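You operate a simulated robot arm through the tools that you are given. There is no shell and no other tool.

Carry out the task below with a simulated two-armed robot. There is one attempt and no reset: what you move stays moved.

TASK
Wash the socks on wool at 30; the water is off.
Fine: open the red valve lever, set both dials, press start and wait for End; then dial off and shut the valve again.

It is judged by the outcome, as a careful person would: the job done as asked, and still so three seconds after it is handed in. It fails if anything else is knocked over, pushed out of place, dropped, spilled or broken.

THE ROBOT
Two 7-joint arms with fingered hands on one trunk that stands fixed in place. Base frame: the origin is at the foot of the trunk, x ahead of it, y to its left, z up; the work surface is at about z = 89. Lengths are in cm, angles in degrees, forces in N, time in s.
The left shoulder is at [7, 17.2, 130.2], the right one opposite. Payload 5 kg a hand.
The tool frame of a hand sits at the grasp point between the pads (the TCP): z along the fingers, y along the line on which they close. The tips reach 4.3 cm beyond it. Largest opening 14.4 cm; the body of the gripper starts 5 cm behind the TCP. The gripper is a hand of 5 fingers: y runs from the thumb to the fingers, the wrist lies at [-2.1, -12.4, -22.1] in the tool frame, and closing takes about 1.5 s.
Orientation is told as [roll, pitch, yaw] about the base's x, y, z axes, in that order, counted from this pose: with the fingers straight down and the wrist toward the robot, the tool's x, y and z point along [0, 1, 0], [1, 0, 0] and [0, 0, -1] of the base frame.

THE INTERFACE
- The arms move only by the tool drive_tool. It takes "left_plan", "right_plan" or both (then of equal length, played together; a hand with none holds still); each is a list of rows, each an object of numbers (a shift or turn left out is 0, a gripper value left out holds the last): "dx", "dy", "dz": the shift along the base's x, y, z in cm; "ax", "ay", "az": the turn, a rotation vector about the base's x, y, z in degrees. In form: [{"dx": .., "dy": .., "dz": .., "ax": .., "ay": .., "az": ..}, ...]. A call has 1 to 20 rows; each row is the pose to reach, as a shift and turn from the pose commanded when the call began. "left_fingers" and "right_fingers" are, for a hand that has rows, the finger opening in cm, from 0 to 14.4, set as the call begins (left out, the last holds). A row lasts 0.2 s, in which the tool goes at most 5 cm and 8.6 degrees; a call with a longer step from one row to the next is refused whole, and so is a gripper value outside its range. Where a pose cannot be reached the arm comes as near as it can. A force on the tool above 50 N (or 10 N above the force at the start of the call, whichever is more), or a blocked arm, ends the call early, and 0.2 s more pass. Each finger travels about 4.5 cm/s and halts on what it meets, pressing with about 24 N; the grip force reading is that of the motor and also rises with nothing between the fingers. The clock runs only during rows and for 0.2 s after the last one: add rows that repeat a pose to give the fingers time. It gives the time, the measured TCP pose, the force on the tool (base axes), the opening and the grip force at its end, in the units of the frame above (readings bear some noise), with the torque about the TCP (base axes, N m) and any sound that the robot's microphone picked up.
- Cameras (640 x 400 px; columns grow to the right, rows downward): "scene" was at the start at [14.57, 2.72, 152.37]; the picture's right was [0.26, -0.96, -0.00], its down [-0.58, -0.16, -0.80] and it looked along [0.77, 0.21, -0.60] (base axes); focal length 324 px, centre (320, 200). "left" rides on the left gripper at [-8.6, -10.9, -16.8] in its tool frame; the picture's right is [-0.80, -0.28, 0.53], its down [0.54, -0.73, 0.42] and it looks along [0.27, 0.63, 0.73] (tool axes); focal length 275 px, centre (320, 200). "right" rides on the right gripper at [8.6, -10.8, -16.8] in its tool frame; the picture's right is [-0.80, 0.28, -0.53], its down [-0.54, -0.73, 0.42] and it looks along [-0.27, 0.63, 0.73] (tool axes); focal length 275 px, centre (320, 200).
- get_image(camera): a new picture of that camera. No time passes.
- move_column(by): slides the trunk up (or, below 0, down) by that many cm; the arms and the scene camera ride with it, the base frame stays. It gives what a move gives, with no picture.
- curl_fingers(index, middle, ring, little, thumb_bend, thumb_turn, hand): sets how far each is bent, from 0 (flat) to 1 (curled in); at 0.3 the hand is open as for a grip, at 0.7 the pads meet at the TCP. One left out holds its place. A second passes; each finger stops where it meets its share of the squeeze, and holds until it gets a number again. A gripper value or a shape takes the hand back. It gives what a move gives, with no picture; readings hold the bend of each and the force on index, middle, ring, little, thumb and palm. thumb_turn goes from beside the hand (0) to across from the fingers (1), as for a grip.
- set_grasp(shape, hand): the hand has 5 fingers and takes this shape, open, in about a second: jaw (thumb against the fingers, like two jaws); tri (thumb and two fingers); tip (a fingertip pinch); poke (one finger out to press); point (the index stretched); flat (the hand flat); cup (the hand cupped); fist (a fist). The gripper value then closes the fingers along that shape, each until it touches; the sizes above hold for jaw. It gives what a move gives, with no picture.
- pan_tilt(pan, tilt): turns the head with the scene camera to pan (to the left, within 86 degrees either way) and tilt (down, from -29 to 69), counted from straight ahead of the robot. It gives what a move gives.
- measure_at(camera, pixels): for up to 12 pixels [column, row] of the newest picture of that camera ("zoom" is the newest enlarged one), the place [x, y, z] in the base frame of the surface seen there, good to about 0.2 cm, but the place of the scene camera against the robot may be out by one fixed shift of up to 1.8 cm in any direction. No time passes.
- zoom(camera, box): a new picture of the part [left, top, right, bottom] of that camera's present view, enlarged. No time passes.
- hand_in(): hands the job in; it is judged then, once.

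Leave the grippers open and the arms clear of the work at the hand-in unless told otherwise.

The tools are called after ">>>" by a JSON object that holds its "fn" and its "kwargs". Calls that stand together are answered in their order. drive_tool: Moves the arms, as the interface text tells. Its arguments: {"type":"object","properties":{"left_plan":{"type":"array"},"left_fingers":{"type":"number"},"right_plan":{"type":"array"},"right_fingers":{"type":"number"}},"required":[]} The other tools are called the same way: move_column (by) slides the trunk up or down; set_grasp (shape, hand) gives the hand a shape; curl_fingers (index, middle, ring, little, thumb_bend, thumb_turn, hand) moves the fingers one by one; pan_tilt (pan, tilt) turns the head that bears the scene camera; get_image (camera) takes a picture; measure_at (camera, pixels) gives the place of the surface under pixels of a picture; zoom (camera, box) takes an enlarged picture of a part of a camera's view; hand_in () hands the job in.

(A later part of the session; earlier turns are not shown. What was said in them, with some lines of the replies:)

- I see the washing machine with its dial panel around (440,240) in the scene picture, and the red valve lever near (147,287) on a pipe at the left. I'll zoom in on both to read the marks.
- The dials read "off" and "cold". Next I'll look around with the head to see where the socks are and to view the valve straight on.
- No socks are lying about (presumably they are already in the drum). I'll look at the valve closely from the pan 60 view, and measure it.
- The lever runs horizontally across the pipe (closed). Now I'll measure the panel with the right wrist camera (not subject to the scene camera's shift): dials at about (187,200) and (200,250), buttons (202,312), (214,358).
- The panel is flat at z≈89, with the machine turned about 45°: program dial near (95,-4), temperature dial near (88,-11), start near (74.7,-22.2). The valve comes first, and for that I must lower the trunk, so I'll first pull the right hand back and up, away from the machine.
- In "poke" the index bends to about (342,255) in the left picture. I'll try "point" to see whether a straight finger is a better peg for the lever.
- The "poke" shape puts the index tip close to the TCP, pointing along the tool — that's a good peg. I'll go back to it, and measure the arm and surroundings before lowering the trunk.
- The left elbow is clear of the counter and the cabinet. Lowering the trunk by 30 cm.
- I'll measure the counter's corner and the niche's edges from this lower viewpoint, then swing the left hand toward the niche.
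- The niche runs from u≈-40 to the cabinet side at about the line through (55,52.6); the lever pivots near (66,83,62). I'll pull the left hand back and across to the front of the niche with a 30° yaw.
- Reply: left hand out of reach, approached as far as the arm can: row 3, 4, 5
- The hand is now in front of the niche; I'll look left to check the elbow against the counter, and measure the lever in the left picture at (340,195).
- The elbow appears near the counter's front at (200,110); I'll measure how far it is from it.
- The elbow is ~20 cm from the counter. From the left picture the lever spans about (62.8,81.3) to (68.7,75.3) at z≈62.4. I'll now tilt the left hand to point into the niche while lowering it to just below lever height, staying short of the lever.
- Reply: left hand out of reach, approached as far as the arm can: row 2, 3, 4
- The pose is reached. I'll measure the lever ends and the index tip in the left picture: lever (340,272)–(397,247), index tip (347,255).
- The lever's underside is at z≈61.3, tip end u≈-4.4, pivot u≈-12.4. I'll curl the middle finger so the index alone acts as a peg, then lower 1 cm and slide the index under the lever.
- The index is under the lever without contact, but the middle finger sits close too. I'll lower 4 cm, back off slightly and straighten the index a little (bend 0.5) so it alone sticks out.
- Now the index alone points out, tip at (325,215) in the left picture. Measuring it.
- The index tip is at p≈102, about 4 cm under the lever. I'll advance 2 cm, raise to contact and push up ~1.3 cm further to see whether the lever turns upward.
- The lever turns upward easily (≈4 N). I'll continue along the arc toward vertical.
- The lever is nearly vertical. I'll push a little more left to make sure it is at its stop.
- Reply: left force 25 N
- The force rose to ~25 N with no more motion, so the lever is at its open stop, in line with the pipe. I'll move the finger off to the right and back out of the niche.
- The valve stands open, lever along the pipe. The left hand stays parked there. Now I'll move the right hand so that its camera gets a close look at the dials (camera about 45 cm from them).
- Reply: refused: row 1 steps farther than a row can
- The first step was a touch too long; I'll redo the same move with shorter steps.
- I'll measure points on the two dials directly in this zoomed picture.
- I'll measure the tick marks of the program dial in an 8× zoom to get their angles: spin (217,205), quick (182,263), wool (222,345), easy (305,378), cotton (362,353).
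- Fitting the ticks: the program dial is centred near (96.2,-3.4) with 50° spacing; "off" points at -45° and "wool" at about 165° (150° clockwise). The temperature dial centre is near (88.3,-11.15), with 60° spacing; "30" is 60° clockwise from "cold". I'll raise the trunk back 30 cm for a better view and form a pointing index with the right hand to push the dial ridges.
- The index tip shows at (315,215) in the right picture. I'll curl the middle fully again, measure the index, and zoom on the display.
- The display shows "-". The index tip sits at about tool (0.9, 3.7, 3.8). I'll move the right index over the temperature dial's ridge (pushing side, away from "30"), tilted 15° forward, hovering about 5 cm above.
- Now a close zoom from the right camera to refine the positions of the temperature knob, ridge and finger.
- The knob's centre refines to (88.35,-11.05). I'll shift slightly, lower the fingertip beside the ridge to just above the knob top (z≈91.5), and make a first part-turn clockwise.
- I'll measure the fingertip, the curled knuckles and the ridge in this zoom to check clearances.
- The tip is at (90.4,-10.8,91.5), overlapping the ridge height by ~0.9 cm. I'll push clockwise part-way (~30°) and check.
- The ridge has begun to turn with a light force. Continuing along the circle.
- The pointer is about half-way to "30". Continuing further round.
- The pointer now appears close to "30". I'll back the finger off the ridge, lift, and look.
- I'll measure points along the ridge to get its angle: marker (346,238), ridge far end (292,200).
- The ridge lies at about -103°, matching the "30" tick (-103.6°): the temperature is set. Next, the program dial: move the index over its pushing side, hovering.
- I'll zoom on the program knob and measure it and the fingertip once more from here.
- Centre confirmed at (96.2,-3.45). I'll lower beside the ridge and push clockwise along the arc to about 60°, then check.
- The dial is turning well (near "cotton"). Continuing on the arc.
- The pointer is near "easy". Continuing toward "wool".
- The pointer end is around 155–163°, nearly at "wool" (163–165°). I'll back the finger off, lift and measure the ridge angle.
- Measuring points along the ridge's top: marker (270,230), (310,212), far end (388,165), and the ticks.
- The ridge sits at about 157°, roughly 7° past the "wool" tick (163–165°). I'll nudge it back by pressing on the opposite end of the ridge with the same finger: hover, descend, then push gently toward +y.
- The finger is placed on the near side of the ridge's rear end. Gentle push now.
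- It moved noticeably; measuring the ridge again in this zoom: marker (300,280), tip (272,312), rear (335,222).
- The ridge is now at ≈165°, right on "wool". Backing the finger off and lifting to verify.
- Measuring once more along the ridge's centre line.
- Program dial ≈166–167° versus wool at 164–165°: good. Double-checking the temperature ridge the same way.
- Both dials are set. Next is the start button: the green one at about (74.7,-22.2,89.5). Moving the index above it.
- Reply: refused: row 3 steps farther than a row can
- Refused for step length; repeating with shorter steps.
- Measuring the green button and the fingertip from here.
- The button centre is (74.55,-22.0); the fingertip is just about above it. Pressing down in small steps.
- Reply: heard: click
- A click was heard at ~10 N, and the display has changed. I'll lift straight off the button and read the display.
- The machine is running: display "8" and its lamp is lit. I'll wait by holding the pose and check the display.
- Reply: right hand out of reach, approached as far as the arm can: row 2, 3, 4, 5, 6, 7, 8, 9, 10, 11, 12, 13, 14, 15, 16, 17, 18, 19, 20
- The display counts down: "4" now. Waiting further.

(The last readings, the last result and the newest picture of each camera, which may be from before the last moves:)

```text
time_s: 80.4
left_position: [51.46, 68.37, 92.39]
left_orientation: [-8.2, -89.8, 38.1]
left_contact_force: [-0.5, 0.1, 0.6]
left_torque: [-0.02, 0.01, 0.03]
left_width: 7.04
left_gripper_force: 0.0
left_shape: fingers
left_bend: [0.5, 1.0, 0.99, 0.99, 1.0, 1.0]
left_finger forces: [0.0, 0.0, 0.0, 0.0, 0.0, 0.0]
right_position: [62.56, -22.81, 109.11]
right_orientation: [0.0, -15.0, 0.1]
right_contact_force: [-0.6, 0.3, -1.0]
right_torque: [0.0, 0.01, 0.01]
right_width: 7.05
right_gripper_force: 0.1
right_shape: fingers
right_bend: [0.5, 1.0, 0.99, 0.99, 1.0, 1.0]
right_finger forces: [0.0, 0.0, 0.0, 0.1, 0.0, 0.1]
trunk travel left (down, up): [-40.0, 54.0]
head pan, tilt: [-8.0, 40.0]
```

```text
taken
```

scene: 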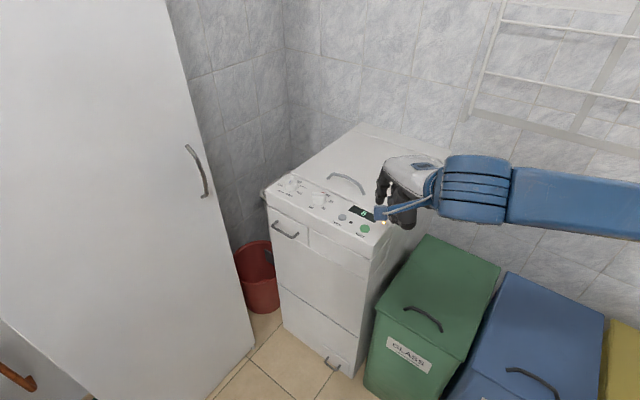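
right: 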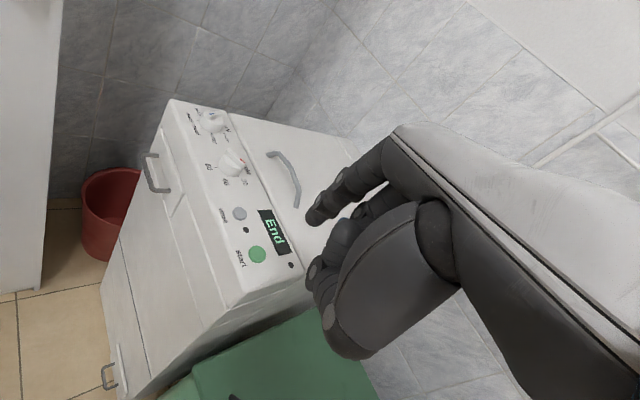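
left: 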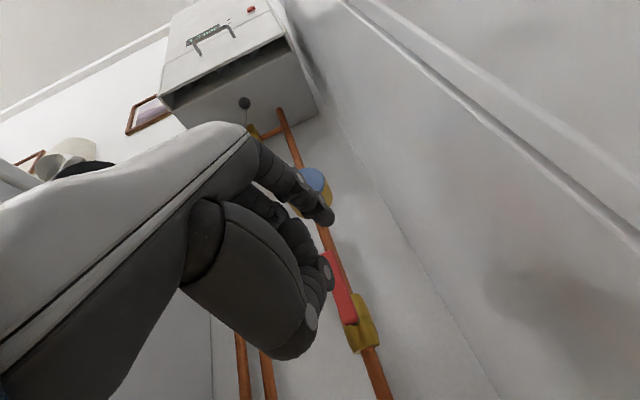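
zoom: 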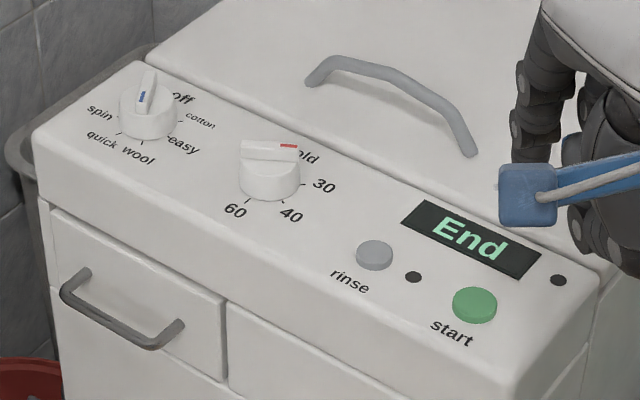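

"End" is displayed. Now the program dial back to "off" (counter-clockwise). I'll bring the index to the other side of the pointer end, hovering.

>>> {"fn": "drive_tool", "kwargs": {"right_plan": [{"dx": 3.4, "dy": 2.6}, {"dx": 6.9, "dy": 5.2}, {"dx": 10.3, "dy": 7.8}, {"dx": 13.8, "dy": 10.4}, {"dx": 17.2, "dy": 13}, {"dx": 20.7, "dy": 15.5}, {"dx": 24.1, "dy": 18.1, "dz": -2}, {"dx": 27.6, "dy": 20.7, "dz": -4}, {"dx": 27.6, "dy": 20.7, "dz": -8}, {"dx": 27.6, "dy": 20.7, "dz": -9.1}, {"dx": 27.6, "dy": 20.7, "dz": -9.1}]}}

>>> {"fn": "zoom", "kwargs": {"camera": "right", "box": [220, 200, 380, 300]}}

```text
time_s: 82.8
left_position: [51.63, 68.32, 92.44]
left_orientation: [-11.2, -89.9, 41.1]
left_contact_force: [0.4, -0.5, -0.1]
left_torque: [0.01, -0.01, -0.01]
left_width: 7.07
left_gripper_force: 0.1
left_shape: fingers
left_bend: [0.5, 1.0, 0.99, 0.99, 1.0, 1.0]
left_finger forces: [0.1, 0.0, 0.0, 0.1, 0.0, 0.0]
right_position: [90.11, -2.15, 99.99]
right_orientation: [0.0, -15.0, 0.0]
right_contact_force: [-0.1, 0.5, 0.2]
right_torque: [0.02, 0.03, 0.0]
right_width: 7.08
right_gripper_force: 0.1
right_shape: fingers
right_bend: [0.5, 1.0, 0.99, 0.99, 1.0, 1.0]
right_finger forces: [0.0, 0.0, 0.1, 0.0, 0.0, 0.0]
trunk travel left (down, up): [-40.0, 54.0]
head pan, tilt: [-8.0, 40.0]
```

```text
4.00 times, centred on (300, 250) of right
```

zoom: 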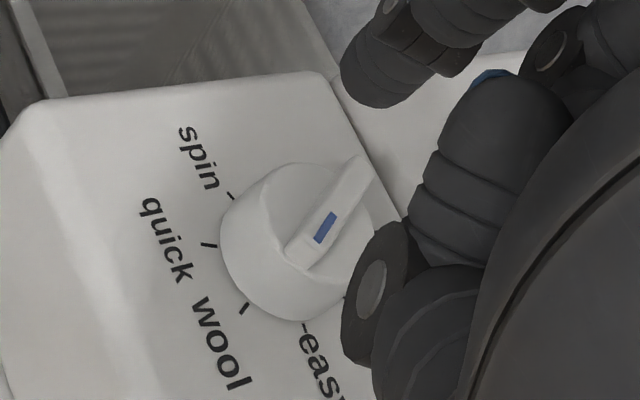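

Clear to descend. Lowering beside the ridge and pushing the pointer end counter-clockwise, first part.

>>> {"fn": "drive_tool", "kwargs": {"right_plan": [{"dz": -2.5}, {"dz": -4.5}, {"dz": -5.4}, {"dz": -5.4, "dx": -0.07, "dy": -0.27}, {"dz": -5.4, "dx": -0.14, "dy": -0.53}, {"dz": -5.4, "dx": -0.34, "dy": -0.67}, {"dz": -5.4, "dx": -0.53, "dy": -0.82}, {"dz": -5.4, "dx": -0.69, "dy": -1.0}, {"dz": -5.4, "dx": -0.83, "dy": -1.19}, {"dz": -5.4, "dx": -0.94, "dy": -1.4}, {"dz": -5.4, "dx": -1.02, "dy": -1.63}, {"dz": -5.4, "dx": -1.02, "dy": -1.63}]}}

>>> {"fn": "zoom", "kwargs": {"camera": "right", "box": [240, 170, 400, 270]}}

```text
time_s: 85.4
left_position: [51.49, 68.41, 92.38]
left_orientation: [-12.3, -89.9, 42.3]
left_contact_force: [-0.4, 0.7, 0.3]
left_torque: [0.01, -0.01, 0.02]
left_width: 7.04
left_gripper_force: 0.0
left_shape: fingers
left_bend: [0.5, 1.0, 0.99, 0.99, 1.0, 1.0]
left_finger forces: [0.1, 0.0, 0.1, 0.1, 0.1, 0.0]
right_position: [89.04, -3.87, 94.63]
right_orientation: [0.0, -15.1, 0.1]
right_contact_force: [-0.9, 0.5, 0.5]
right_torque: [0.03, -0.05, 0.02]
right_width: 7.09
right_gripper_force: 0.1
right_shape: fingers
right_bend: [0.5, 1.0, 0.99, 0.99, 1.0, 1.0]
right_finger forces: [1.5, 0.0, 0.1, 0.1, 0.0, 0.0]
trunk travel left (down, up): [-40.0, 54.0]
head pan, tilt: [-8.0, 40.0]
```

```text
4.00 times, centred on (320, 220) of right
```

zoom: 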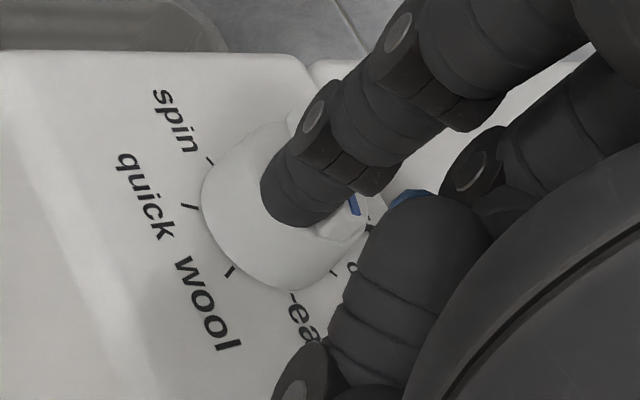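

The pointer is moving toward "easy"/"cotton". Continuing the arc.

>>> {"fn": "drive_tool", "kwargs": {"right_plan": [{"dx": -0.05, "dy": -0.24}, {"dx": -0.07, "dy": -0.48}, {"dx": -0.06, "dy": -0.72}, {"dx": -0.02, "dy": -0.96}, {"dx": 0.06, "dy": -1.18}, {"dx": 0.16, "dy": -1.4}, {"dx": 0.3, "dy": -1.6}, {"dx": 0.45, "dy": -1.79}, {"dx": 0.45, "dy": -1.79}]}}

>>> {"fn": "zoom", "kwargs": {"camera": "right", "box": [240, 150, 400, 250]}}

```text
time_s: 87.4
left_position: [51.57, 68.34, 92.4]
left_orientation: [-15.8, -89.9, 45.8]
left_contact_force: [-0.4, 0.4, 0.5]
left_torque: [0.03, 0.01, 0.02]
left_width: 7.06
left_gripper_force: 0.1
left_shape: fingers
left_bend: [0.5, 1.0, 0.99, 0.99, 1.0, 1.0]
left_finger forces: [0.0, 0.1, 0.1, 0.0, 0.0, 0.1]
right_position: [89.45, -5.55, 94.53]
right_orientation: [0.0, -14.9, 0.0]
right_contact_force: [-2.0, 0.8, 1.2]
right_torque: [0.03, -0.05, 0.04]
right_width: 7.01
right_gripper_force: 1.3
right_shape: fingers
right_bend: [0.51, 1.0, 0.99, 0.99, 1.0, 1.0]
right_finger forces: [2.1, 0.1, 0.0, 0.0, 0.0, 0.1]
trunk travel left (down, up): [-40.0, 54.0]
head pan, tilt: [-8.0, 40.0]
```

```text
4.00 times, centred on (320, 200) of right
```

zoom: 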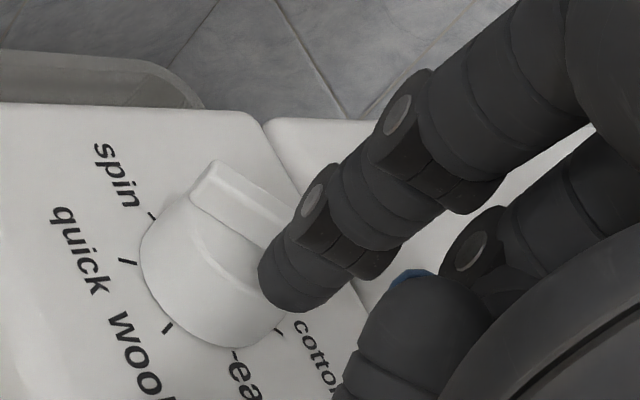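

Measuring the visible ridge part to get the present angle.

>>> {"fn": "measure_at", "kwargs": {"camera": "zoom", "pixels": [[215, 175], [235, 187], [260, 203], [280, 215], [205, 190], [240, 212], [222, 168]]}}

```text
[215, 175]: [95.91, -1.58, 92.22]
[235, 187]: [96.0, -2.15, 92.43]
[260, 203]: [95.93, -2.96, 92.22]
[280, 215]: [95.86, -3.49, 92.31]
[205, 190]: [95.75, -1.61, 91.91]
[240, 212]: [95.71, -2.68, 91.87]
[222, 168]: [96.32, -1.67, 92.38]
```

The pointer is at about -91° ("cotton" is -95°); 46° to go. Continuing nearly to "off".

>>> {"fn": "drive_tool", "kwargs": {"right_plan": [{"dx": 0.18, "dy": -0.16}, {"dx": 0.37, "dy": -0.3}, {"dx": 0.59, "dy": -0.41}, {"dx": 0.81, "dy": -0.49}, {"dx": 1.06, "dy": -0.54}, {"dx": 1.06, "dy": -0.54}]}}

>>> {"fn": "zoom", "kwargs": {"camera": "right", "box": [220, 150, 380, 250]}}

```text
time_s: 88.8
left_position: [51.54, 68.26, 92.45]
left_orientation: [-14.7, -89.9, 44.8]
left_contact_force: [1.2, -1.0, 0.8]
left_torque: [0.01, 0.0, -0.05]
left_width: 7.04
left_gripper_force: 0.0
left_shape: fingers
left_bend: [0.5, 1.0, 0.99, 0.99, 1.0, 1.0]
left_finger forces: [0.1, 0.1, 0.0, 0.0, 0.1, 0.1]
right_position: [90.45, -6.13, 94.61]
right_orientation: [0.0, -14.9, 0.1]
right_contact_force: [-3.2, -1.7, 2.1]
right_torque: [0.02, -0.02, -0.03]
right_width: 6.91
right_gripper_force: 2.5
right_shape: fingers
right_bend: [0.51, 1.0, 0.99, 0.99, 1.0, 1.0]
right_finger forces: [4.3, 0.1, 0.0, 0.0, 0.0, 0.0]
trunk travel left (down, up): [-40.0, 54.0]
head pan, tilt: [-8.0, 40.0]
```

```text
4.00 times, centred on (300, 200) of right
```

zoom: 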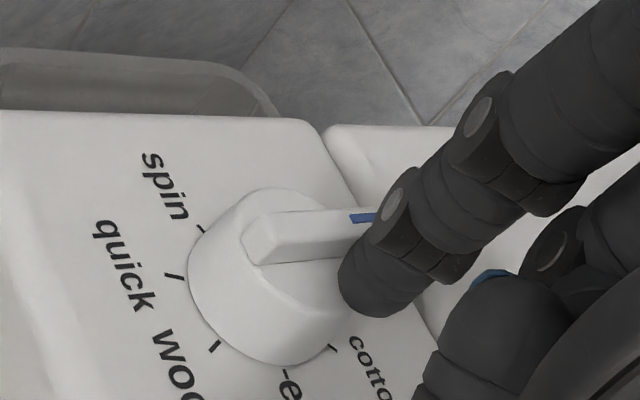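

It looks close to the original "off" and the force rose (~4 N), likely the stop. Measuring the ridge line.

>>> {"fn": "measure_at", "kwargs": {"camera": "zoom", "pixels": [[255, 220], [300, 215], [345, 215], [362, 218], [262, 240], [310, 234], [350, 228], [248, 235]]}}

```text
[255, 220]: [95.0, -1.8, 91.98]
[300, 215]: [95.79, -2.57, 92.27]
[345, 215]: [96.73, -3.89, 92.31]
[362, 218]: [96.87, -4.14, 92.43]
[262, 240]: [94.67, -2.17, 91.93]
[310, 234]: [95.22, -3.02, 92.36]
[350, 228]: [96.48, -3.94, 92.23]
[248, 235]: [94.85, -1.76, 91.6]
```

The ridge is at about -46°, as at the start ("off"). Backing the finger away and lifting to check.

>>> {"fn": "drive_tool", "kwargs": {"right_plan": [{"dx": -0.4, "dy": -0.4}, {"dx": -0.7, "dy": -0.7}, {"dx": -0.7, "dy": -0.7, "dz": 2}, {"dx": -1, "dy": -0.7, "dz": 6}, {"dx": -3, "dy": -0.7, "dz": 10}, {"dx": -6, "dy": -1, "dz": 13}, {"dx": -9.5, "dy": -1.5, "dz": 15}, {"dx": -9.5, "dy": -1.5, "dz": 15}]}}

>>> {"fn": "zoom", "kwargs": {"camera": "right", "box": [200, 170, 320, 330]}}

>>> {"fn": "zoom", "kwargs": {"camera": "right", "box": [215, 185, 279, 235]}}

```text
time_s: 90.6
left_position: [51.64, 68.38, 92.38]
left_orientation: [-2.7, -89.9, 32.6]
left_contact_force: [0.6, 0.8, -0.3]
left_torque: [-0.02, 0.01, 0.02]
left_width: 7.03
left_gripper_force: 0.0
left_shape: fingers
left_bend: [0.5, 1.0, 0.99, 0.99, 1.0, 1.0]
left_finger forces: [0.1, 0.0, 0.0, 0.1, 0.0, 0.1]
right_position: [81.01, -7.58, 109.46]
right_orientation: [0.0, -14.8, 0.0]
right_contact_force: [0.0, 0.7, -0.8]
right_torque: [-0.01, 0.0, -0.01]
right_width: 7.07
right_gripper_force: 0.1
right_shape: fingers
right_bend: [0.5, 1.0, 0.99, 0.99, 1.0, 1.0]
right_finger forces: [0.1, 0.1, 0.0, 0.0, 0.0, 0.0]
trunk travel left (down, up): [-40.0, 54.0]
head pan, tilt: [-8.0, 40.0]
```

```text
2.50 times, centred on (260, 250) of right
```

zoom: 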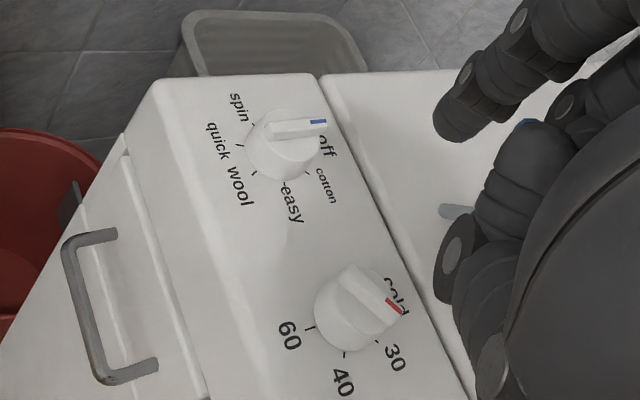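

```text
8.00 times, centred on (247, 210) of right
```

zoom: 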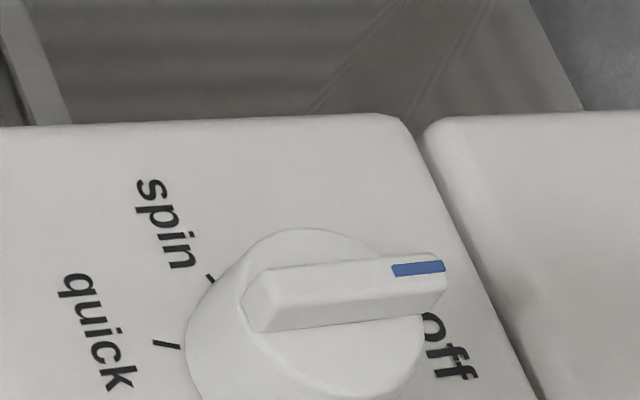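

The pointer is on "off". A quick angle check, and I'll look at the display too.

>>> {"fn": "measure_at", "kwargs": {"camera": "zoom", "pixels": [[396, 271], [440, 266], [275, 275], [345, 270], [440, 280], [265, 290]]}}

>>> {"fn": "get_image", "kwargs": {"camera": "scene"}}

>>> {"fn": "zoom", "kwargs": {"camera": "scene", "box": [260, 160, 400, 250]}}

```text
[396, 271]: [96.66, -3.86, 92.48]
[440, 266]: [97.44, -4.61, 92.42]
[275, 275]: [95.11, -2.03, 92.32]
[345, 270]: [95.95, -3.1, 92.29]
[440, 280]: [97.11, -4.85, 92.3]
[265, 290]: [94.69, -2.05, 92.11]
```

```text
taken
```

scene: 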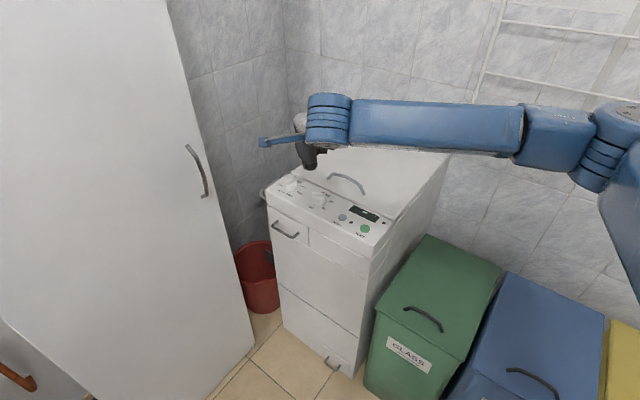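

```text
4.44 times, centred on (330, 205) of scene
```

zoom: 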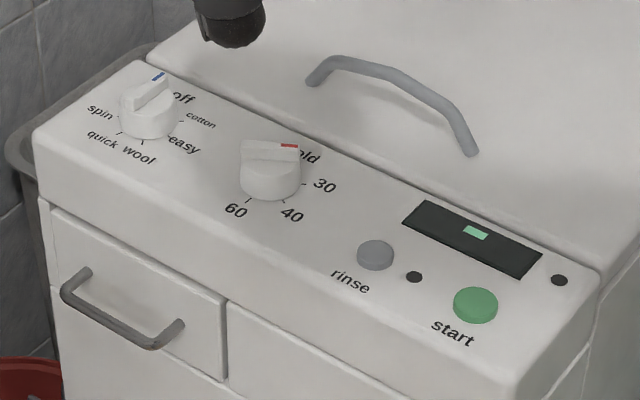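

The display reads "-" again: machine off. Now I'll withdraw the right hand back and up, open it, and then lower the trunk for the valve.

>>> {"fn": "drive_tool", "kwargs": {"right_plan": [{"dz": 4}, {"dz": 8, "dx": -2}, {"dz": 12, "dx": -4, "dy": -1}, {"dz": 16, "dx": -6, "dy": -2}, {"dz": 20, "dx": -8, "dy": -3}, {"dz": 24, "dx": -10, "dy": -4}, {"dz": 27, "dx": -13, "dy": -5}, {"dz": 30, "dx": -16, "dy": -7, "ay": 5}, {"dz": 33, "dx": -19, "dy": -9, "ay": 10}, {"dz": 35, "dx": -22, "dy": -11, "ay": 15}, {"dz": 35, "dx": -23, "dy": -11, "ay": 15}]}}

>>> {"fn": "set_grasp", "kwargs": {"hand": "right", "shape": "jaw"}}

>>> {"fn": "move_column", "kwargs": {"by": -30}}

>>> {"fn": "pan_tilt", "kwargs": {"pan": 45, "tilt": 40}}

>>> {"fn": "get_image", "kwargs": {"camera": "scene"}}

>>> {"fn": "get_image", "kwargs": {"camera": "left"}}

```text
time_s: 93.0
left_position: [51.42, 68.26, 92.36]
left_orientation: [-11.4, -89.9, 41.3]
left_contact_force: [-0.2, -1.2, 0.0]
left_torque: [-0.02, -0.03, -0.05]
left_width: 7.04
left_gripper_force: 0.1
left_shape: fingers
left_bend: [0.5, 1.0, 0.99, 0.99, 1.0, 1.0]
left_finger forces: [0.0, 0.0, 0.0, 0.0, 0.0, 0.1]
right_position: [58.04, -18.62, 144.63]
right_orientation: [0.0, 0.1, 0.1]
right_contact_force: [-0.1, 0.1, 0.3]
right_torque: [-0.04, 0.03, -0.01]
right_width: 7.04
right_gripper_force: 0.1
right_shape: fingers
right_bend: [0.5, 1.0, 0.99, 0.99, 1.0, 1.0]
right_finger forces: [0.0, 0.1, 0.0, 0.0, 0.0, 0.0]
trunk travel left (down, up): [-40.0, 54.0]
head pan, tilt: [-8.0, 40.0]
```

```text
time_s: 93.9
left_position: [51.47, 68.29, 92.41]
left_orientation: [-9.1, -89.9, 39.3]
left_contact_force: [-0.1, 0.1, 0.3]
left_torque: [0.0, 0.01, 0.01]
left_width: 7.04
left_gripper_force: 0.1
left_shape: fingers
left_bend: [0.5, 1.0, 0.99, 0.99, 1.0, 1.0]
left_finger forces: [0.0, 0.0, 0.0, 0.1, 0.0, 0.1]
right_position: [58.04, -18.49, 144.53]
right_orientation: [-0.1, -0.1, -0.1]
right_contact_force: [0.1, 0.3, -0.3]
right_torque: [-0.01, -0.03, 0.03]
right_width: 14.38
right_gripper_force: 0.0
right_shape: jaw
right_bend: [0.3, 0.3, 0.3, 0.3, 0.3, 0.98]
right_finger forces: [0.0, 0.0, 0.0, 0.1, 0.0, 0.1]
trunk travel left (down, up): [-40.0, 54.0]
head pan, tilt: [-8.0, 40.0]
```

```text
time_s: 96.9
left_position: [51.48, 68.35, 62.41]
left_orientation: [-11.2, -89.9, 41.2]
left_contact_force: [0.1, 0.1, 0.3]
left_torque: [0.0, -0.02, 0.01]
left_width: 7.06
left_gripper_force: 0.0
left_shape: fingers
left_bend: [0.5, 1.0, 0.99, 0.99, 1.0, 1.0]
left_finger forces: [0.1, 0.0, 0.0, 0.0, 0.0, 0.0]
right_position: [58.13, -18.56, 114.58]
right_orientation: [0.0, 0.0, -0.1]
right_contact_force: [0.8, 0.8, 0.3]
right_torque: [0.0, 0.0, 0.01]
right_width: 14.38
right_gripper_force: 0.0
right_shape: jaw
right_bend: [0.3, 0.3, 0.3, 0.3, 0.3, 0.98]
right_finger forces: [0.0, 0.0, 0.1, 0.0, 0.0, 0.0]
trunk travel left (down, up): [-10.0, 84.0]
head pan, tilt: [-8.0, 40.0]
```

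```text
time_s: 98.2
left_position: [51.47, 68.27, 62.35]
left_orientation: [-8.3, -89.9, 38.2]
left_contact_force: [-0.4, -0.3, -0.3]
left_torque: [0.0, 0.0, 0.05]
left_width: 7.05
left_gripper_force: 0.0
left_shape: fingers
left_bend: [0.5, 1.0, 0.99, 0.99, 1.0, 1.0]
left_finger forces: [0.0, 0.0, 0.1, 0.0, 0.0, 0.0]
right_position: [58.17, -18.52, 114.54]
right_orientation: [0.1, -0.1, 0.0]
right_contact_force: [0.2, -0.4, -0.4]
right_torque: [0.02, -0.05, 0.01]
right_width: 14.38
right_gripper_force: 0.0
right_shape: jaw
right_bend: [0.3, 0.3, 0.3, 0.3, 0.3, 0.98]
right_finger forces: [0.1, 0.0, 0.1, 0.0, 0.0, 0.0]
trunk travel left (down, up): [-10.0, 84.0]
head pan, tilt: [45.0, 40.0]
```

```text
taken
```

scene: 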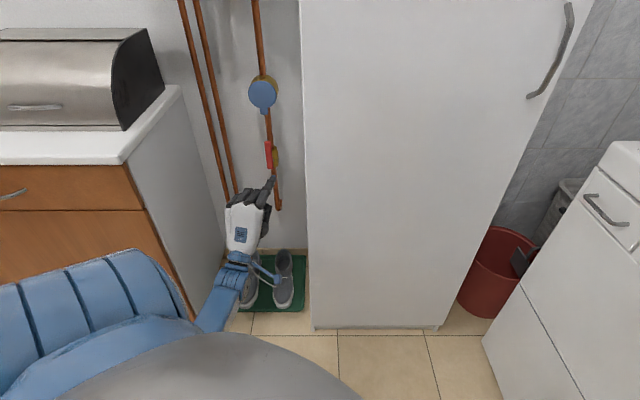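

```text
taken
```

left: 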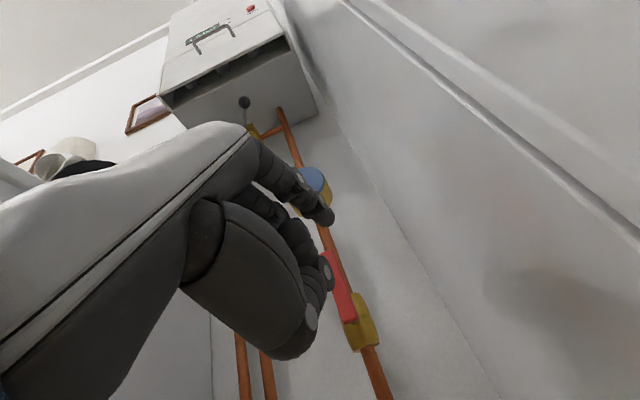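

The lever is still vertical (open). Measuring the lever and index tip in the left picture to plan the closing push from its left side.

>>> {"fn": "zoom", "kwargs": {"camera": "left", "box": [260, 160, 420, 360]}}

>>> {"fn": "measure_at", "kwargs": {"camera": "left", "pixels": [[330, 256], [345, 310], [340, 290], [352, 318], [328, 218], [322, 208], [312, 195], [362, 335], [318, 185], [338, 250]]}}

>>> {"fn": "measure_at", "kwargs": {"camera": "scene", "pixels": [[267, 143], [269, 155], [269, 166], [273, 180], [270, 185], [275, 157]]}}

```text
2.00 times, centred on (340, 260) of left
```

zoom: 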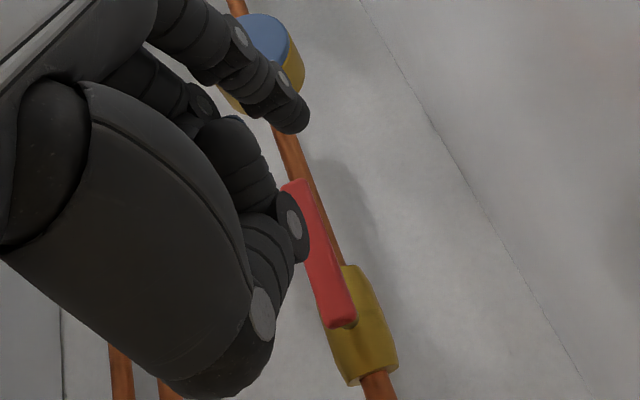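

```text
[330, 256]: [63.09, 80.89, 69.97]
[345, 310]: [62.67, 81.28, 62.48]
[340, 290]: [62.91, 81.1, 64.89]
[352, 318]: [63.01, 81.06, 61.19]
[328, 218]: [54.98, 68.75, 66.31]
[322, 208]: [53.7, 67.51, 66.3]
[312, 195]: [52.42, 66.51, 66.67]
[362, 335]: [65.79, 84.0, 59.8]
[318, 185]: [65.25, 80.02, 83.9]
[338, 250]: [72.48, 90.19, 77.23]
```

```text
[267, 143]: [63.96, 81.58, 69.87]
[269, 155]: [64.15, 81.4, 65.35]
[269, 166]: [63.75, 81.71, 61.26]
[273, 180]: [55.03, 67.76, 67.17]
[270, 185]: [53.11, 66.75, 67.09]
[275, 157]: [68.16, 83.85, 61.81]
```

The lever face is at p≈101.8, u≈-12.9, from z 61 to 70. I'll shift the hand left of it, raise 1 cm, and slide the index in along the lever's left side.

>>> {"fn": "drive_tool", "kwargs": {"left_plan": [{"dx": -1.8, "dy": 1.8, "dz": 0.5}, {"dx": -3.54, "dy": 3.54, "dz": 1}, {"dx": -0.74, "dy": 6.34, "dz": 1}, {"dx": 2.1, "dy": 9.2, "dz": 1}, {"dx": 4.9, "dy": 12, "dz": 1}, {"dx": 7.77, "dy": 14.85, "dz": 1}, {"dx": 7.77, "dy": 14.85, "dz": 1}]}}

>>> {"fn": "get_image", "kwargs": {"camera": "scene"}}

>>> {"fn": "zoom", "kwargs": {"camera": "scene", "box": [210, 100, 330, 220]}}

>>> {"fn": "zoom", "kwargs": {"camera": "left", "box": [240, 120, 400, 280]}}

```text
time_s: 99.8
left_position: [59.28, 83.17, 63.46]
left_orientation: [-6.1, -89.8, 36.2]
left_contact_force: [-0.2, -1.1, 0.3]
left_torque: [0.0, 0.01, 0.02]
left_width: 7.04
left_gripper_force: 0.0
left_shape: fingers
left_bend: [0.5, 1.0, 0.99, 0.99, 1.0, 1.0]
left_finger forces: [0.0, 0.0, 0.0, 0.0, 0.0, 0.0]
right_position: [58.06, -18.62, 114.59]
right_orientation: [0.0, 0.0, 0.0]
right_contact_force: [-0.3, -0.3, 0.2]
right_torque: [0.0, -0.01, 0.01]
right_width: 14.39
right_gripper_force: 0.0
right_shape: jaw
right_bend: [0.3, 0.3, 0.3, 0.3, 0.3, 0.98]
right_finger forces: [0.1, 0.0, 0.1, 0.0, 0.0, 0.0]
trunk travel left (down, up): [-10.0, 84.0]
head pan, tilt: [45.0, 40.0]
```

```text
taken
```

scene: 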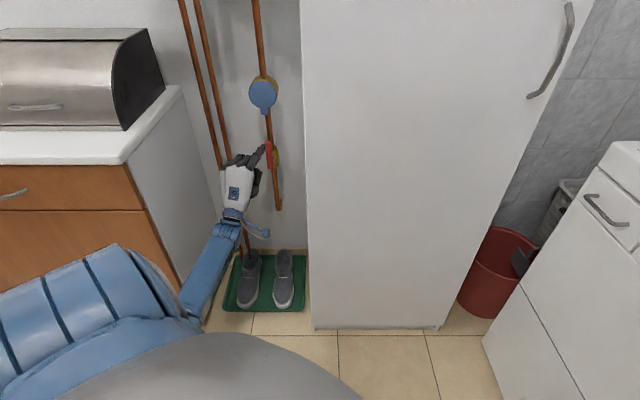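

```text
3.33 times, centred on (270, 160) of scene
```

zoom: 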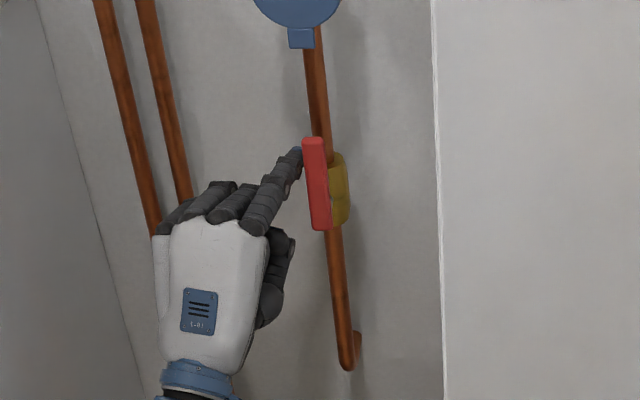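

```text
2.50 times, centred on (320, 200) of left
```

zoom: 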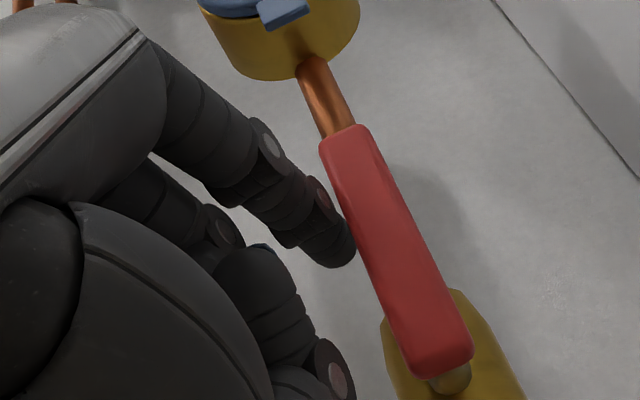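

The index is beside the lever's left face, no contact. Now I push it right and down along the arc, to about 15° from horizontal first.

>>> {"fn": "drive_tool", "kwargs": {"left_plan": [{"dx": 0.35, "dy": -0.35}, {"dx": 0.71, "dy": -0.71}, {"dx": 1.2, "dy": -1.2, "dz": 0.1}, {"dx": 1.71, "dy": -1.71, "dz": 0.2}, {"dx": 2.23, "dy": -2.23, "dz": 0.15}, {"dx": 2.72, "dy": -2.72, "dz": 0.04}, {"dx": 3.22, "dy": -3.22, "dz": -0.2}, {"dx": 3.67, "dy": -3.67, "dz": -0.49}, {"dx": 4.1, "dy": -4.1, "dz": -0.9}, {"dx": 4.48, "dy": -4.48, "dz": -1.35}, {"dx": 4.81, "dy": -4.81, "dz": -1.9}, {"dx": 5.11, "dy": -5.11, "dz": -2.48}, {"dx": 5.11, "dy": -5.11, "dz": -2.48}]}}

>>> {"fn": "get_image", "kwargs": {"camera": "scene"}}

>>> {"fn": "zoom", "kwargs": {"camera": "scene", "box": [210, 100, 330, 220]}}

>>> {"fn": "zoom", "kwargs": {"camera": "left", "box": [240, 120, 400, 280]}}

```text
time_s: 102.5
left_position: [64.42, 78.02, 60.91]
left_orientation: [1.0, -89.8, 29.1]
left_contact_force: [-1.0, 2.3, 2.1]
left_torque: [-0.06, -0.08, 0.05]
left_width: 7.17
left_gripper_force: 1.5
left_shape: fingers
left_bend: [0.49, 1.0, 0.99, 0.99, 1.0, 1.0]
left_finger forces: [2.3, 0.0, 0.0, 0.0, 0.0, 0.0]
right_position: [58.01, -18.6, 114.63]
right_orientation: [0.0, 0.0, 0.0]
right_contact_force: [0.6, 0.7, 0.3]
right_torque: [0.0, 0.01, 0.0]
right_width: 14.4
right_gripper_force: 0.0
right_shape: jaw
right_bend: [0.3, 0.3, 0.3, 0.3, 0.3, 0.98]
right_finger forces: [0.1, 0.1, 0.0, 0.0, 0.1, 0.0]
trunk travel left (down, up): [-10.0, 84.0]
head pan, tilt: [45.0, 40.0]
```

```text
taken
```

scene: 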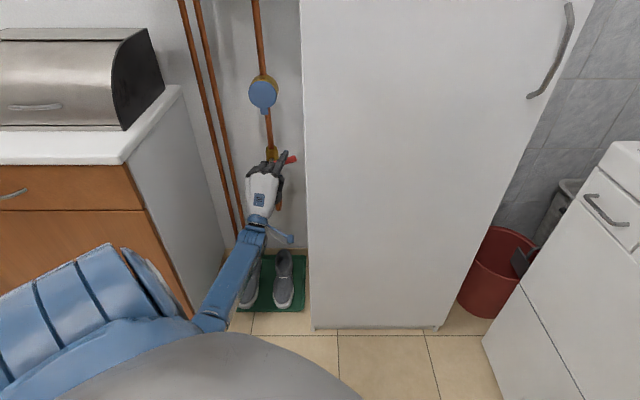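

```text
3.33 times, centred on (270, 160) of scene
```

zoom: 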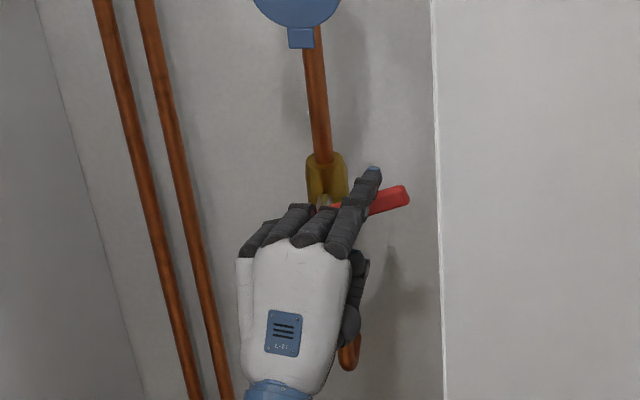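

```text
2.50 times, centred on (320, 200) of left
```

zoom: 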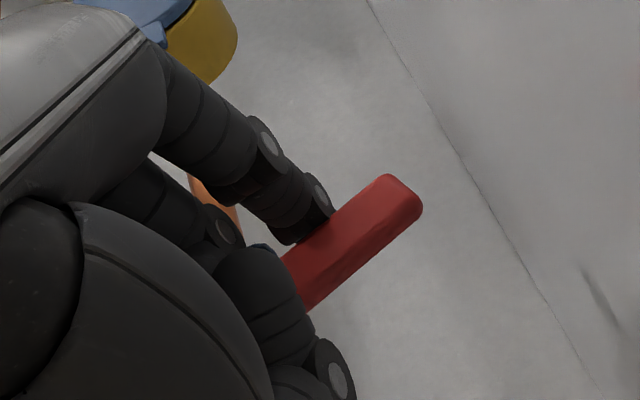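

The lever is about 18° above horizontal. Continuing down to the closed stop.

>>> {"fn": "drive_tool", "kwargs": {"left_plan": [{"dx": 0.15, "dy": -0.15, "dz": -0.4}, {"dx": 0.27, "dy": -0.27, "dz": -0.8}, {"dx": 0.35, "dy": -0.35, "dz": -1.2}, {"dx": 0.4, "dy": -0.4, "dz": -1.6}, {"dx": 0.4, "dy": -0.4, "dz": -1.9}, {"dx": 0.4, "dy": -0.4, "dz": -1.9}]}}

>>> {"fn": "get_image", "kwargs": {"camera": "scene"}}

>>> {"fn": "zoom", "kwargs": {"camera": "scene", "box": [210, 100, 330, 220]}}

>>> {"fn": "zoom", "kwargs": {"camera": "left", "box": [240, 120, 400, 280]}}

```text
time_s: 104.0
left_position: [64.81, 77.62, 58.99]
left_orientation: [-0.1, -89.9, 29.9]
left_contact_force: [0.8, -0.3, 3.0]
left_torque: [0.04, 0.01, -0.01]
left_width: 7.29
left_gripper_force: 1.4
left_shape: fingers
left_bend: [0.48, 1.0, 0.99, 0.99, 1.0, 1.0]
left_finger forces: [3.0, 0.0, 0.0, 0.1, 0.1, 0.1]
right_position: [58.06, -18.65, 114.53]
right_orientation: [0.0, 0.1, 0.0]
right_contact_force: [0.7, -0.3, -1.0]
right_torque: [-0.02, -0.01, -0.02]
right_width: 14.37
right_gripper_force: 0.1
right_shape: jaw
right_bend: [0.3, 0.3, 0.3, 0.3, 0.3, 0.98]
right_finger forces: [0.1, 0.0, 0.0, 0.1, 0.0, 0.0]
trunk travel left (down, up): [-10.0, 84.0]
head pan, tilt: [45.0, 40.0]
```

```text
taken
```

scene: 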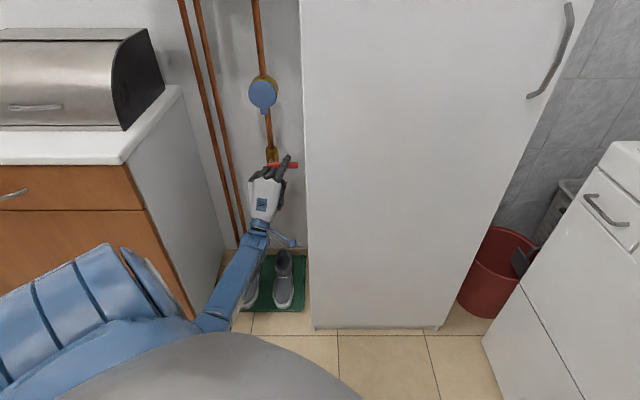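

```text
3.33 times, centred on (270, 160) of scene
```

zoom: 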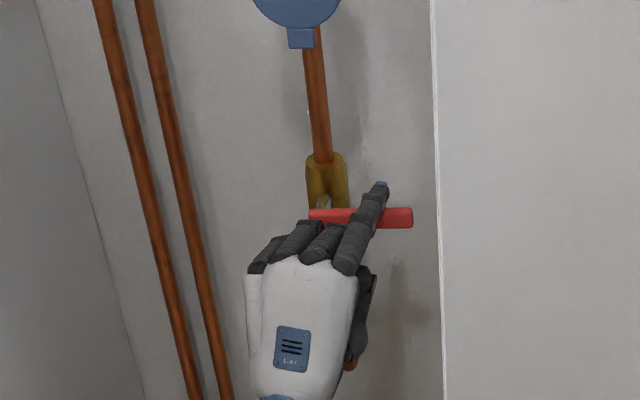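

```text
2.50 times, centred on (320, 200) of left
```

zoom: 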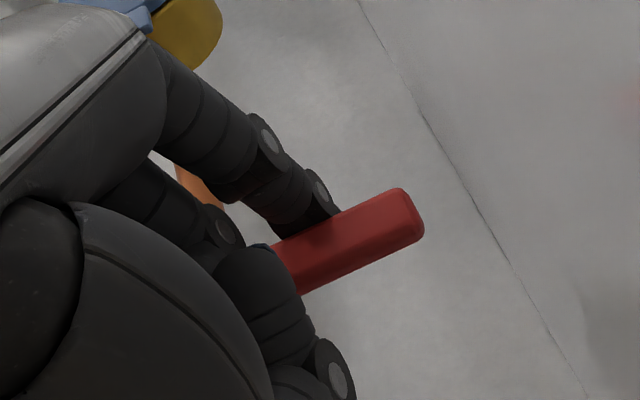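

It is almost horizontal but the force (3 N) isn't at the stop yet; pushing down a little more.

>>> {"fn": "drive_tool", "kwargs": {"left_plan": [{"dz": -0.3}, {"dz": -0.6}, {"dz": -0.9}, {"dz": -0.9}]}}

>>> {"fn": "zoom", "kwargs": {"camera": "scene", "box": [210, 100, 330, 220]}}

```text
time_s: 105.0
left_position: [64.92, 77.65, 58.28]
left_orientation: [163.0, -90.0, -133.1]
left_contact_force: [1.7, -0.8, 10.2]
left_torque: [0.05, -0.06, -0.02]
left_width: 7.63
left_gripper_force: 5.3
left_shape: fingers
left_bend: [0.44, 1.0, 0.99, 0.99, 1.0, 1.0]
left_finger forces: [10.2, 0.0, 0.1, 0.0, 0.1, 0.0]
right_position: [57.97, -18.68, 114.44]
right_orientation: [0.2, 0.0, 0.0]
right_contact_force: [-0.1, 0.6, 0.8]
right_torque: [0.01, -0.01, 0.0]
right_width: 14.41
right_gripper_force: 0.1
right_shape: jaw
right_bend: [0.3, 0.3, 0.3, 0.3, 0.3, 0.98]
right_finger forces: [0.0, 0.1, 0.0, 0.0, 0.0, 0.0]
trunk travel left (down, up): [-10.0, 84.0]
head pan, tilt: [45.0, 40.0]
```

```text
3.33 times, centred on (270, 160) of scene
```

zoom: 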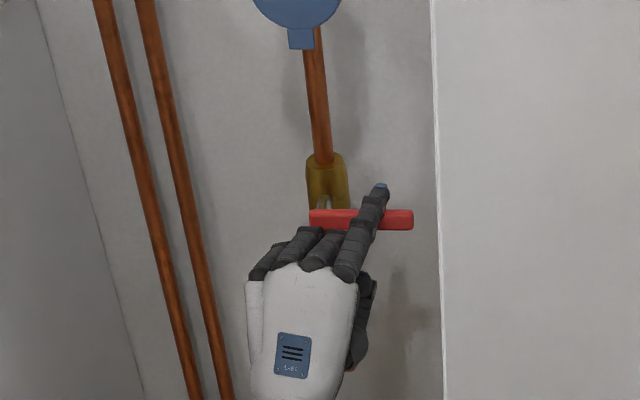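

The force rose to 10 N with the lever horizontal: closed. Lifting the finger off and backing out.

>>> {"fn": "drive_tool", "kwargs": {"left_plan": [{"dz": 1}, {"dz": 2.5}, {"dz": 2.5, "dx": -2.5, "dy": -1.5}, {"dz": 2.5, "dx": -5.5, "dy": -4}, {"dz": 2.5, "dx": -8.5, "dy": -6.5}, {"dz": 2.5, "dx": -11, "dy": -9}, {"dz": 2.5, "dx": -13.5, "dy": -11}, {"dz": 2.5, "dx": -13.5, "dy": -11}]}}

>>> {"fn": "get_image", "kwargs": {"camera": "left"}}

>>> {"fn": "zoom", "kwargs": {"camera": "scene", "box": [210, 100, 330, 220]}}

```text
time_s: 106.8
left_position: [51.06, 66.52, 60.57]
left_orientation: [-13.6, -90.0, 43.7]
left_contact_force: [-0.3, 0.5, -0.4]
left_torque: [0.02, -0.02, -0.01]
left_width: 7.07
left_gripper_force: 0.0
left_shape: fingers
left_bend: [0.5, 1.0, 0.99, 0.99, 1.0, 1.0]
left_finger forces: [0.0, 0.1, 0.0, 0.0, 0.0, 0.0]
right_position: [58.14, -18.51, 114.51]
right_orientation: [0.0, 0.0, 0.0]
right_contact_force: [0.5, 0.0, 0.5]
right_torque: [0.02, 0.05, 0.0]
right_width: 14.4
right_gripper_force: 0.0
right_shape: jaw
right_bend: [0.3, 0.3, 0.3, 0.3, 0.3, 0.98]
right_finger forces: [0.0, 0.0, 0.1, 0.0, 0.1, 0.0]
trunk travel left (down, up): [-10.0, 84.0]
head pan, tilt: [45.0, 40.0]
```

```text
taken
```

left: 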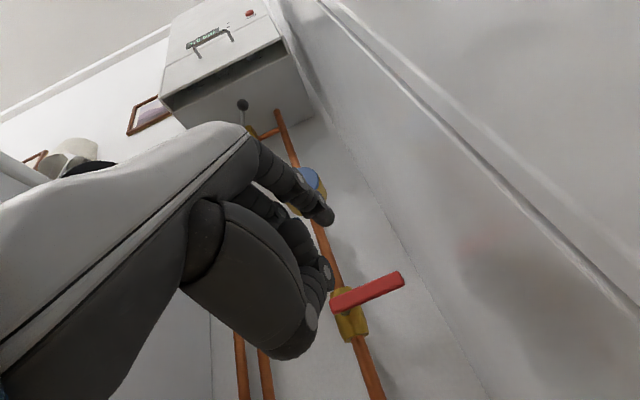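

```text
3.33 times, centred on (270, 160) of scene
```

zoom: 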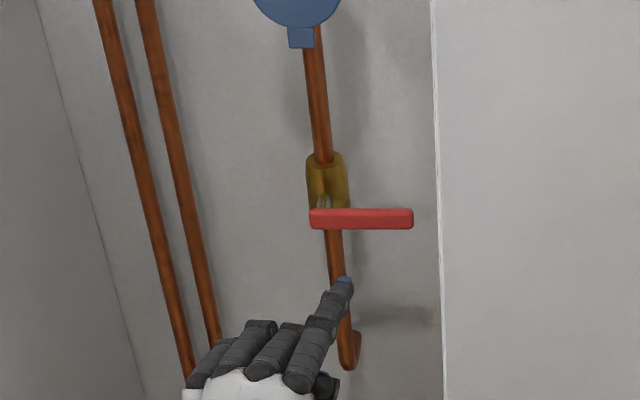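

The lever is horizontal again, as at the start. Now I'll withdraw the left arm by reversing its approach (back, up, and fingers down), and open the hand.

>>> {"fn": "drive_tool", "kwargs": {"left_plan": [{"ax": -4, "ay": 6.93, "dz": 2, "dx": -0.7, "dy": -0.6}, {"ax": -8, "ay": 13.86, "dz": 4, "dx": -1.5, "dy": -1.2}, {"ax": -12, "ay": 20.8, "dz": 7, "dx": -2.3, "dy": -1.9}, {"ax": -16, "ay": 27.7, "dz": 10, "dx": -3.1, "dy": -2.6}, {"ax": -20, "ay": 34.6, "dz": 13, "dx": -4, "dy": -3.4}, {"ax": -24, "ay": 41.6, "dz": 17, "dx": -5, "dy": -4.2}, {"ax": -28, "ay": 48.5, "dz": 21, "dx": -6, "dy": -5}, {"ax": -32, "ay": 55.4, "dz": 25, "dx": -7, "dy": -5.9}, {"ax": -36, "ay": 62.4, "dz": 29, "dx": -8, "dy": -6.7}, {"ax": -40, "ay": 69.3, "dz": 32, "dx": -9, "dy": -7.5}, {"ax": -44, "ay": 76.2, "dz": 35, "dx": -9.5, "dy": -8}, {"ax": -45, "ay": 77.9, "dz": 36, "dx": -9.5, "dy": -8}]}}

>>> {"fn": "set_grasp", "kwargs": {"hand": "left", "shape": "jaw"}}

>>> {"fn": "get_image", "kwargs": {"camera": "scene"}}

>>> {"fn": "zoom", "kwargs": {"camera": "scene", "box": [210, 100, 330, 220]}}

```text
time_s: 109.3
left_position: [41.91, 58.44, 96.7]
left_orientation: [0.1, 0.1, 29.9]
left_contact_force: [0.2, -0.4, -0.7]
left_torque: [-0.01, 0.05, 0.0]
left_width: 7.07
left_gripper_force: 0.0
left_shape: fingers
left_bend: [0.5, 1.0, 0.99, 0.99, 1.0, 1.0]
left_finger forces: [0.0, 0.1, 0.1, 0.1, 0.0, 0.1]
left hand out of reach, approached as far as the arm can: row 7, 8, 9
right_position: [58.07, -18.63, 114.57]
right_orientation: [0.1, 0.1, 0.0]
right_contact_force: [-0.9, 0.0, -0.8]
right_torque: [0.02, 0.03, 0.03]
right_width: 14.39
right_gripper_force: 0.0
right_shape: jaw
right_bend: [0.3, 0.3, 0.3, 0.3, 0.3, 0.98]
right_finger forces: [0.0, 0.0, 0.0, 0.0, 0.0, 0.0]
trunk travel left (down, up): [-10.0, 84.0]
head pan, tilt: [45.0, 40.0]
```

```text
time_s: 110.2
left_position: [41.85, 58.58, 96.58]
left_orientation: [0.0, 0.2, 30.0]
left_contact_force: [0.1, 0.6, 0.0]
left_torque: [0.01, 0.01, -0.01]
left_width: 14.38
left_gripper_force: 0.0
left_shape: jaw
left_bend: [0.3, 0.3, 0.3, 0.3, 0.3, 0.98]
left_finger forces: [0.0, 0.0, 0.0, 0.1, 0.0, 0.1]
right_position: [57.97, -18.51, 114.47]
right_orientation: [0.0, 0.0, 0.0]
right_contact_force: [0.7, 0.1, -0.1]
right_torque: [0.01, 0.01, 0.02]
right_width: 14.41
right_gripper_force: 0.0
right_shape: jaw
right_bend: [0.3, 0.3, 0.3, 0.3, 0.3, 0.98]
right_finger forces: [0.0, 0.0, 0.0, 0.1, 0.0, 0.0]
trunk travel left (down, up): [-10.0, 84.0]
head pan, tilt: [45.0, 40.0]
```

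```text
taken
```

scene: 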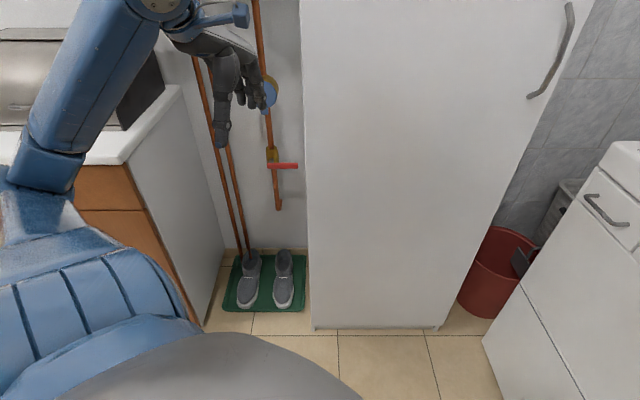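

```text
3.33 times, centred on (270, 160) of scene
```

zoom: 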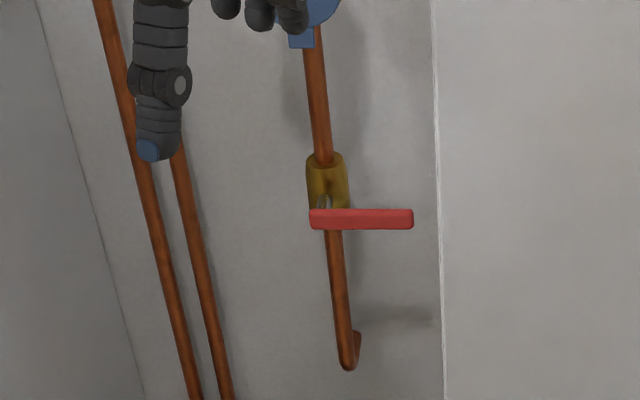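

Valve shut and everything undisturbed here. I'll raise the trunk back to its original height and take one last look at the machine.

>>> {"fn": "move_column", "kwargs": {"by": 30}}

>>> {"fn": "pan_tilt", "kwargs": {"pan": 5, "tilt": 40}}

>>> {"fn": "get_image", "kwargs": {"camera": "scene"}}

>>> {"fn": "zoom", "kwargs": {"camera": "scene", "box": [300, 160, 480, 280]}}

```text
time_s: 113.2
left_position: [41.84, 58.59, 126.64]
left_orientation: [-0.1, 0.1, 30.0]
left_contact_force: [0.4, -0.3, -0.5]
left_torque: [-0.05, -0.01, 0.02]
left_width: 14.38
left_gripper_force: 0.0
left_shape: jaw
left_bend: [0.3, 0.3, 0.3, 0.3, 0.3, 0.98]
left_finger forces: [0.0, 0.1, 0.0, 0.0, 0.0, 0.1]
right_position: [58.13, -18.54, 144.48]
right_orientation: [0.0, 0.0, -0.1]
right_contact_force: [-0.1, -0.7, 0.5]
right_torque: [0.0, -0.03, 0.01]
right_width: 14.36
right_gripper_force: 0.0
right_shape: jaw
right_bend: [0.3, 0.3, 0.3, 0.3, 0.3, 0.98]
right_finger forces: [0.1, 0.0, 0.1, 0.0, 0.0, 0.0]
trunk travel left (down, up): [-40.0, 54.0]
head pan, tilt: [45.0, 40.0]
```

```text
time_s: 114.3
left_position: [41.91, 58.59, 126.7]
left_orientation: [0.0, 0.1, 29.9]
left_contact_force: [1.0, -0.5, -0.5]
left_torque: [-0.03, -0.02, 0.01]
left_width: 14.38
left_gripper_force: 0.1
left_shape: jaw
left_bend: [0.3, 0.3, 0.3, 0.3, 0.3, 0.98]
left_finger forces: [0.0, 0.1, 0.0, 0.0, 0.1, 0.0]
right_position: [58.09, -18.61, 144.64]
right_orientation: [0.0, 0.0, -0.1]
right_contact_force: [-0.3, 0.6, -0.7]
right_torque: [-0.01, 0.02, -0.02]
right_width: 14.39
right_gripper_force: 0.0
right_shape: jaw
right_bend: [0.3, 0.3, 0.3, 0.3, 0.3, 0.98]
right_finger forces: [0.0, 0.0, 0.0, 0.0, 0.0, 0.0]
trunk travel left (down, up): [-40.0, 54.0]
head pan, tilt: [5.0, 40.0]
```

```text
taken
```

scene: 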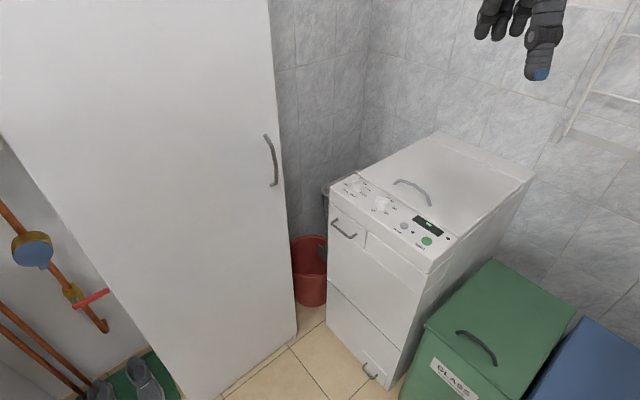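

```text
3.33 times, centred on (390, 220) of scene
```

zoom: 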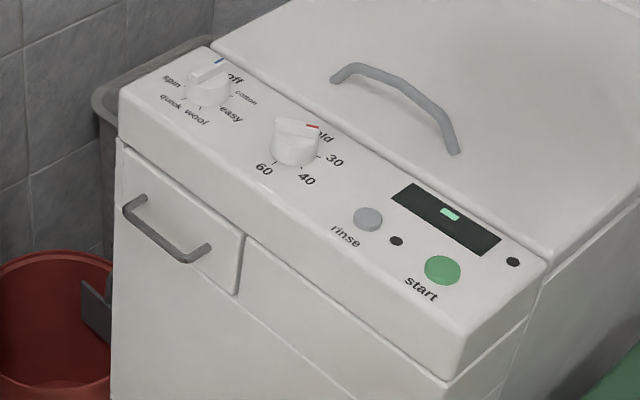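

The program dial is on "off", the display shows "-", the valve lever lies across the pipe (shut), and both hands are open and clear of the work. The wash ran on wool at 30 to "End". Handing in.

>>> {"fn": "hand_in", "kwargs": {}}

```text
The job is handed in.
```

The wash ran on wool at 30 and finished with "End" on the display. I then turned the program dial back to "off" and shut the red valve again.

- **Socks:** I saw none lying about, so I took them to be in the drum already and did not open the lid to check.
- **Temperature dial:** I left it at 30, since you only asked for the program dial to go back to "off".
- **Dial settings:** during the wash, both pointers were within about 3° of their marks.
- **Valve:** the lever lies across the pipe again, against its stop, as it was at the start.

I saw nothing knocked over or moved. Both hands are open and clear of the work.
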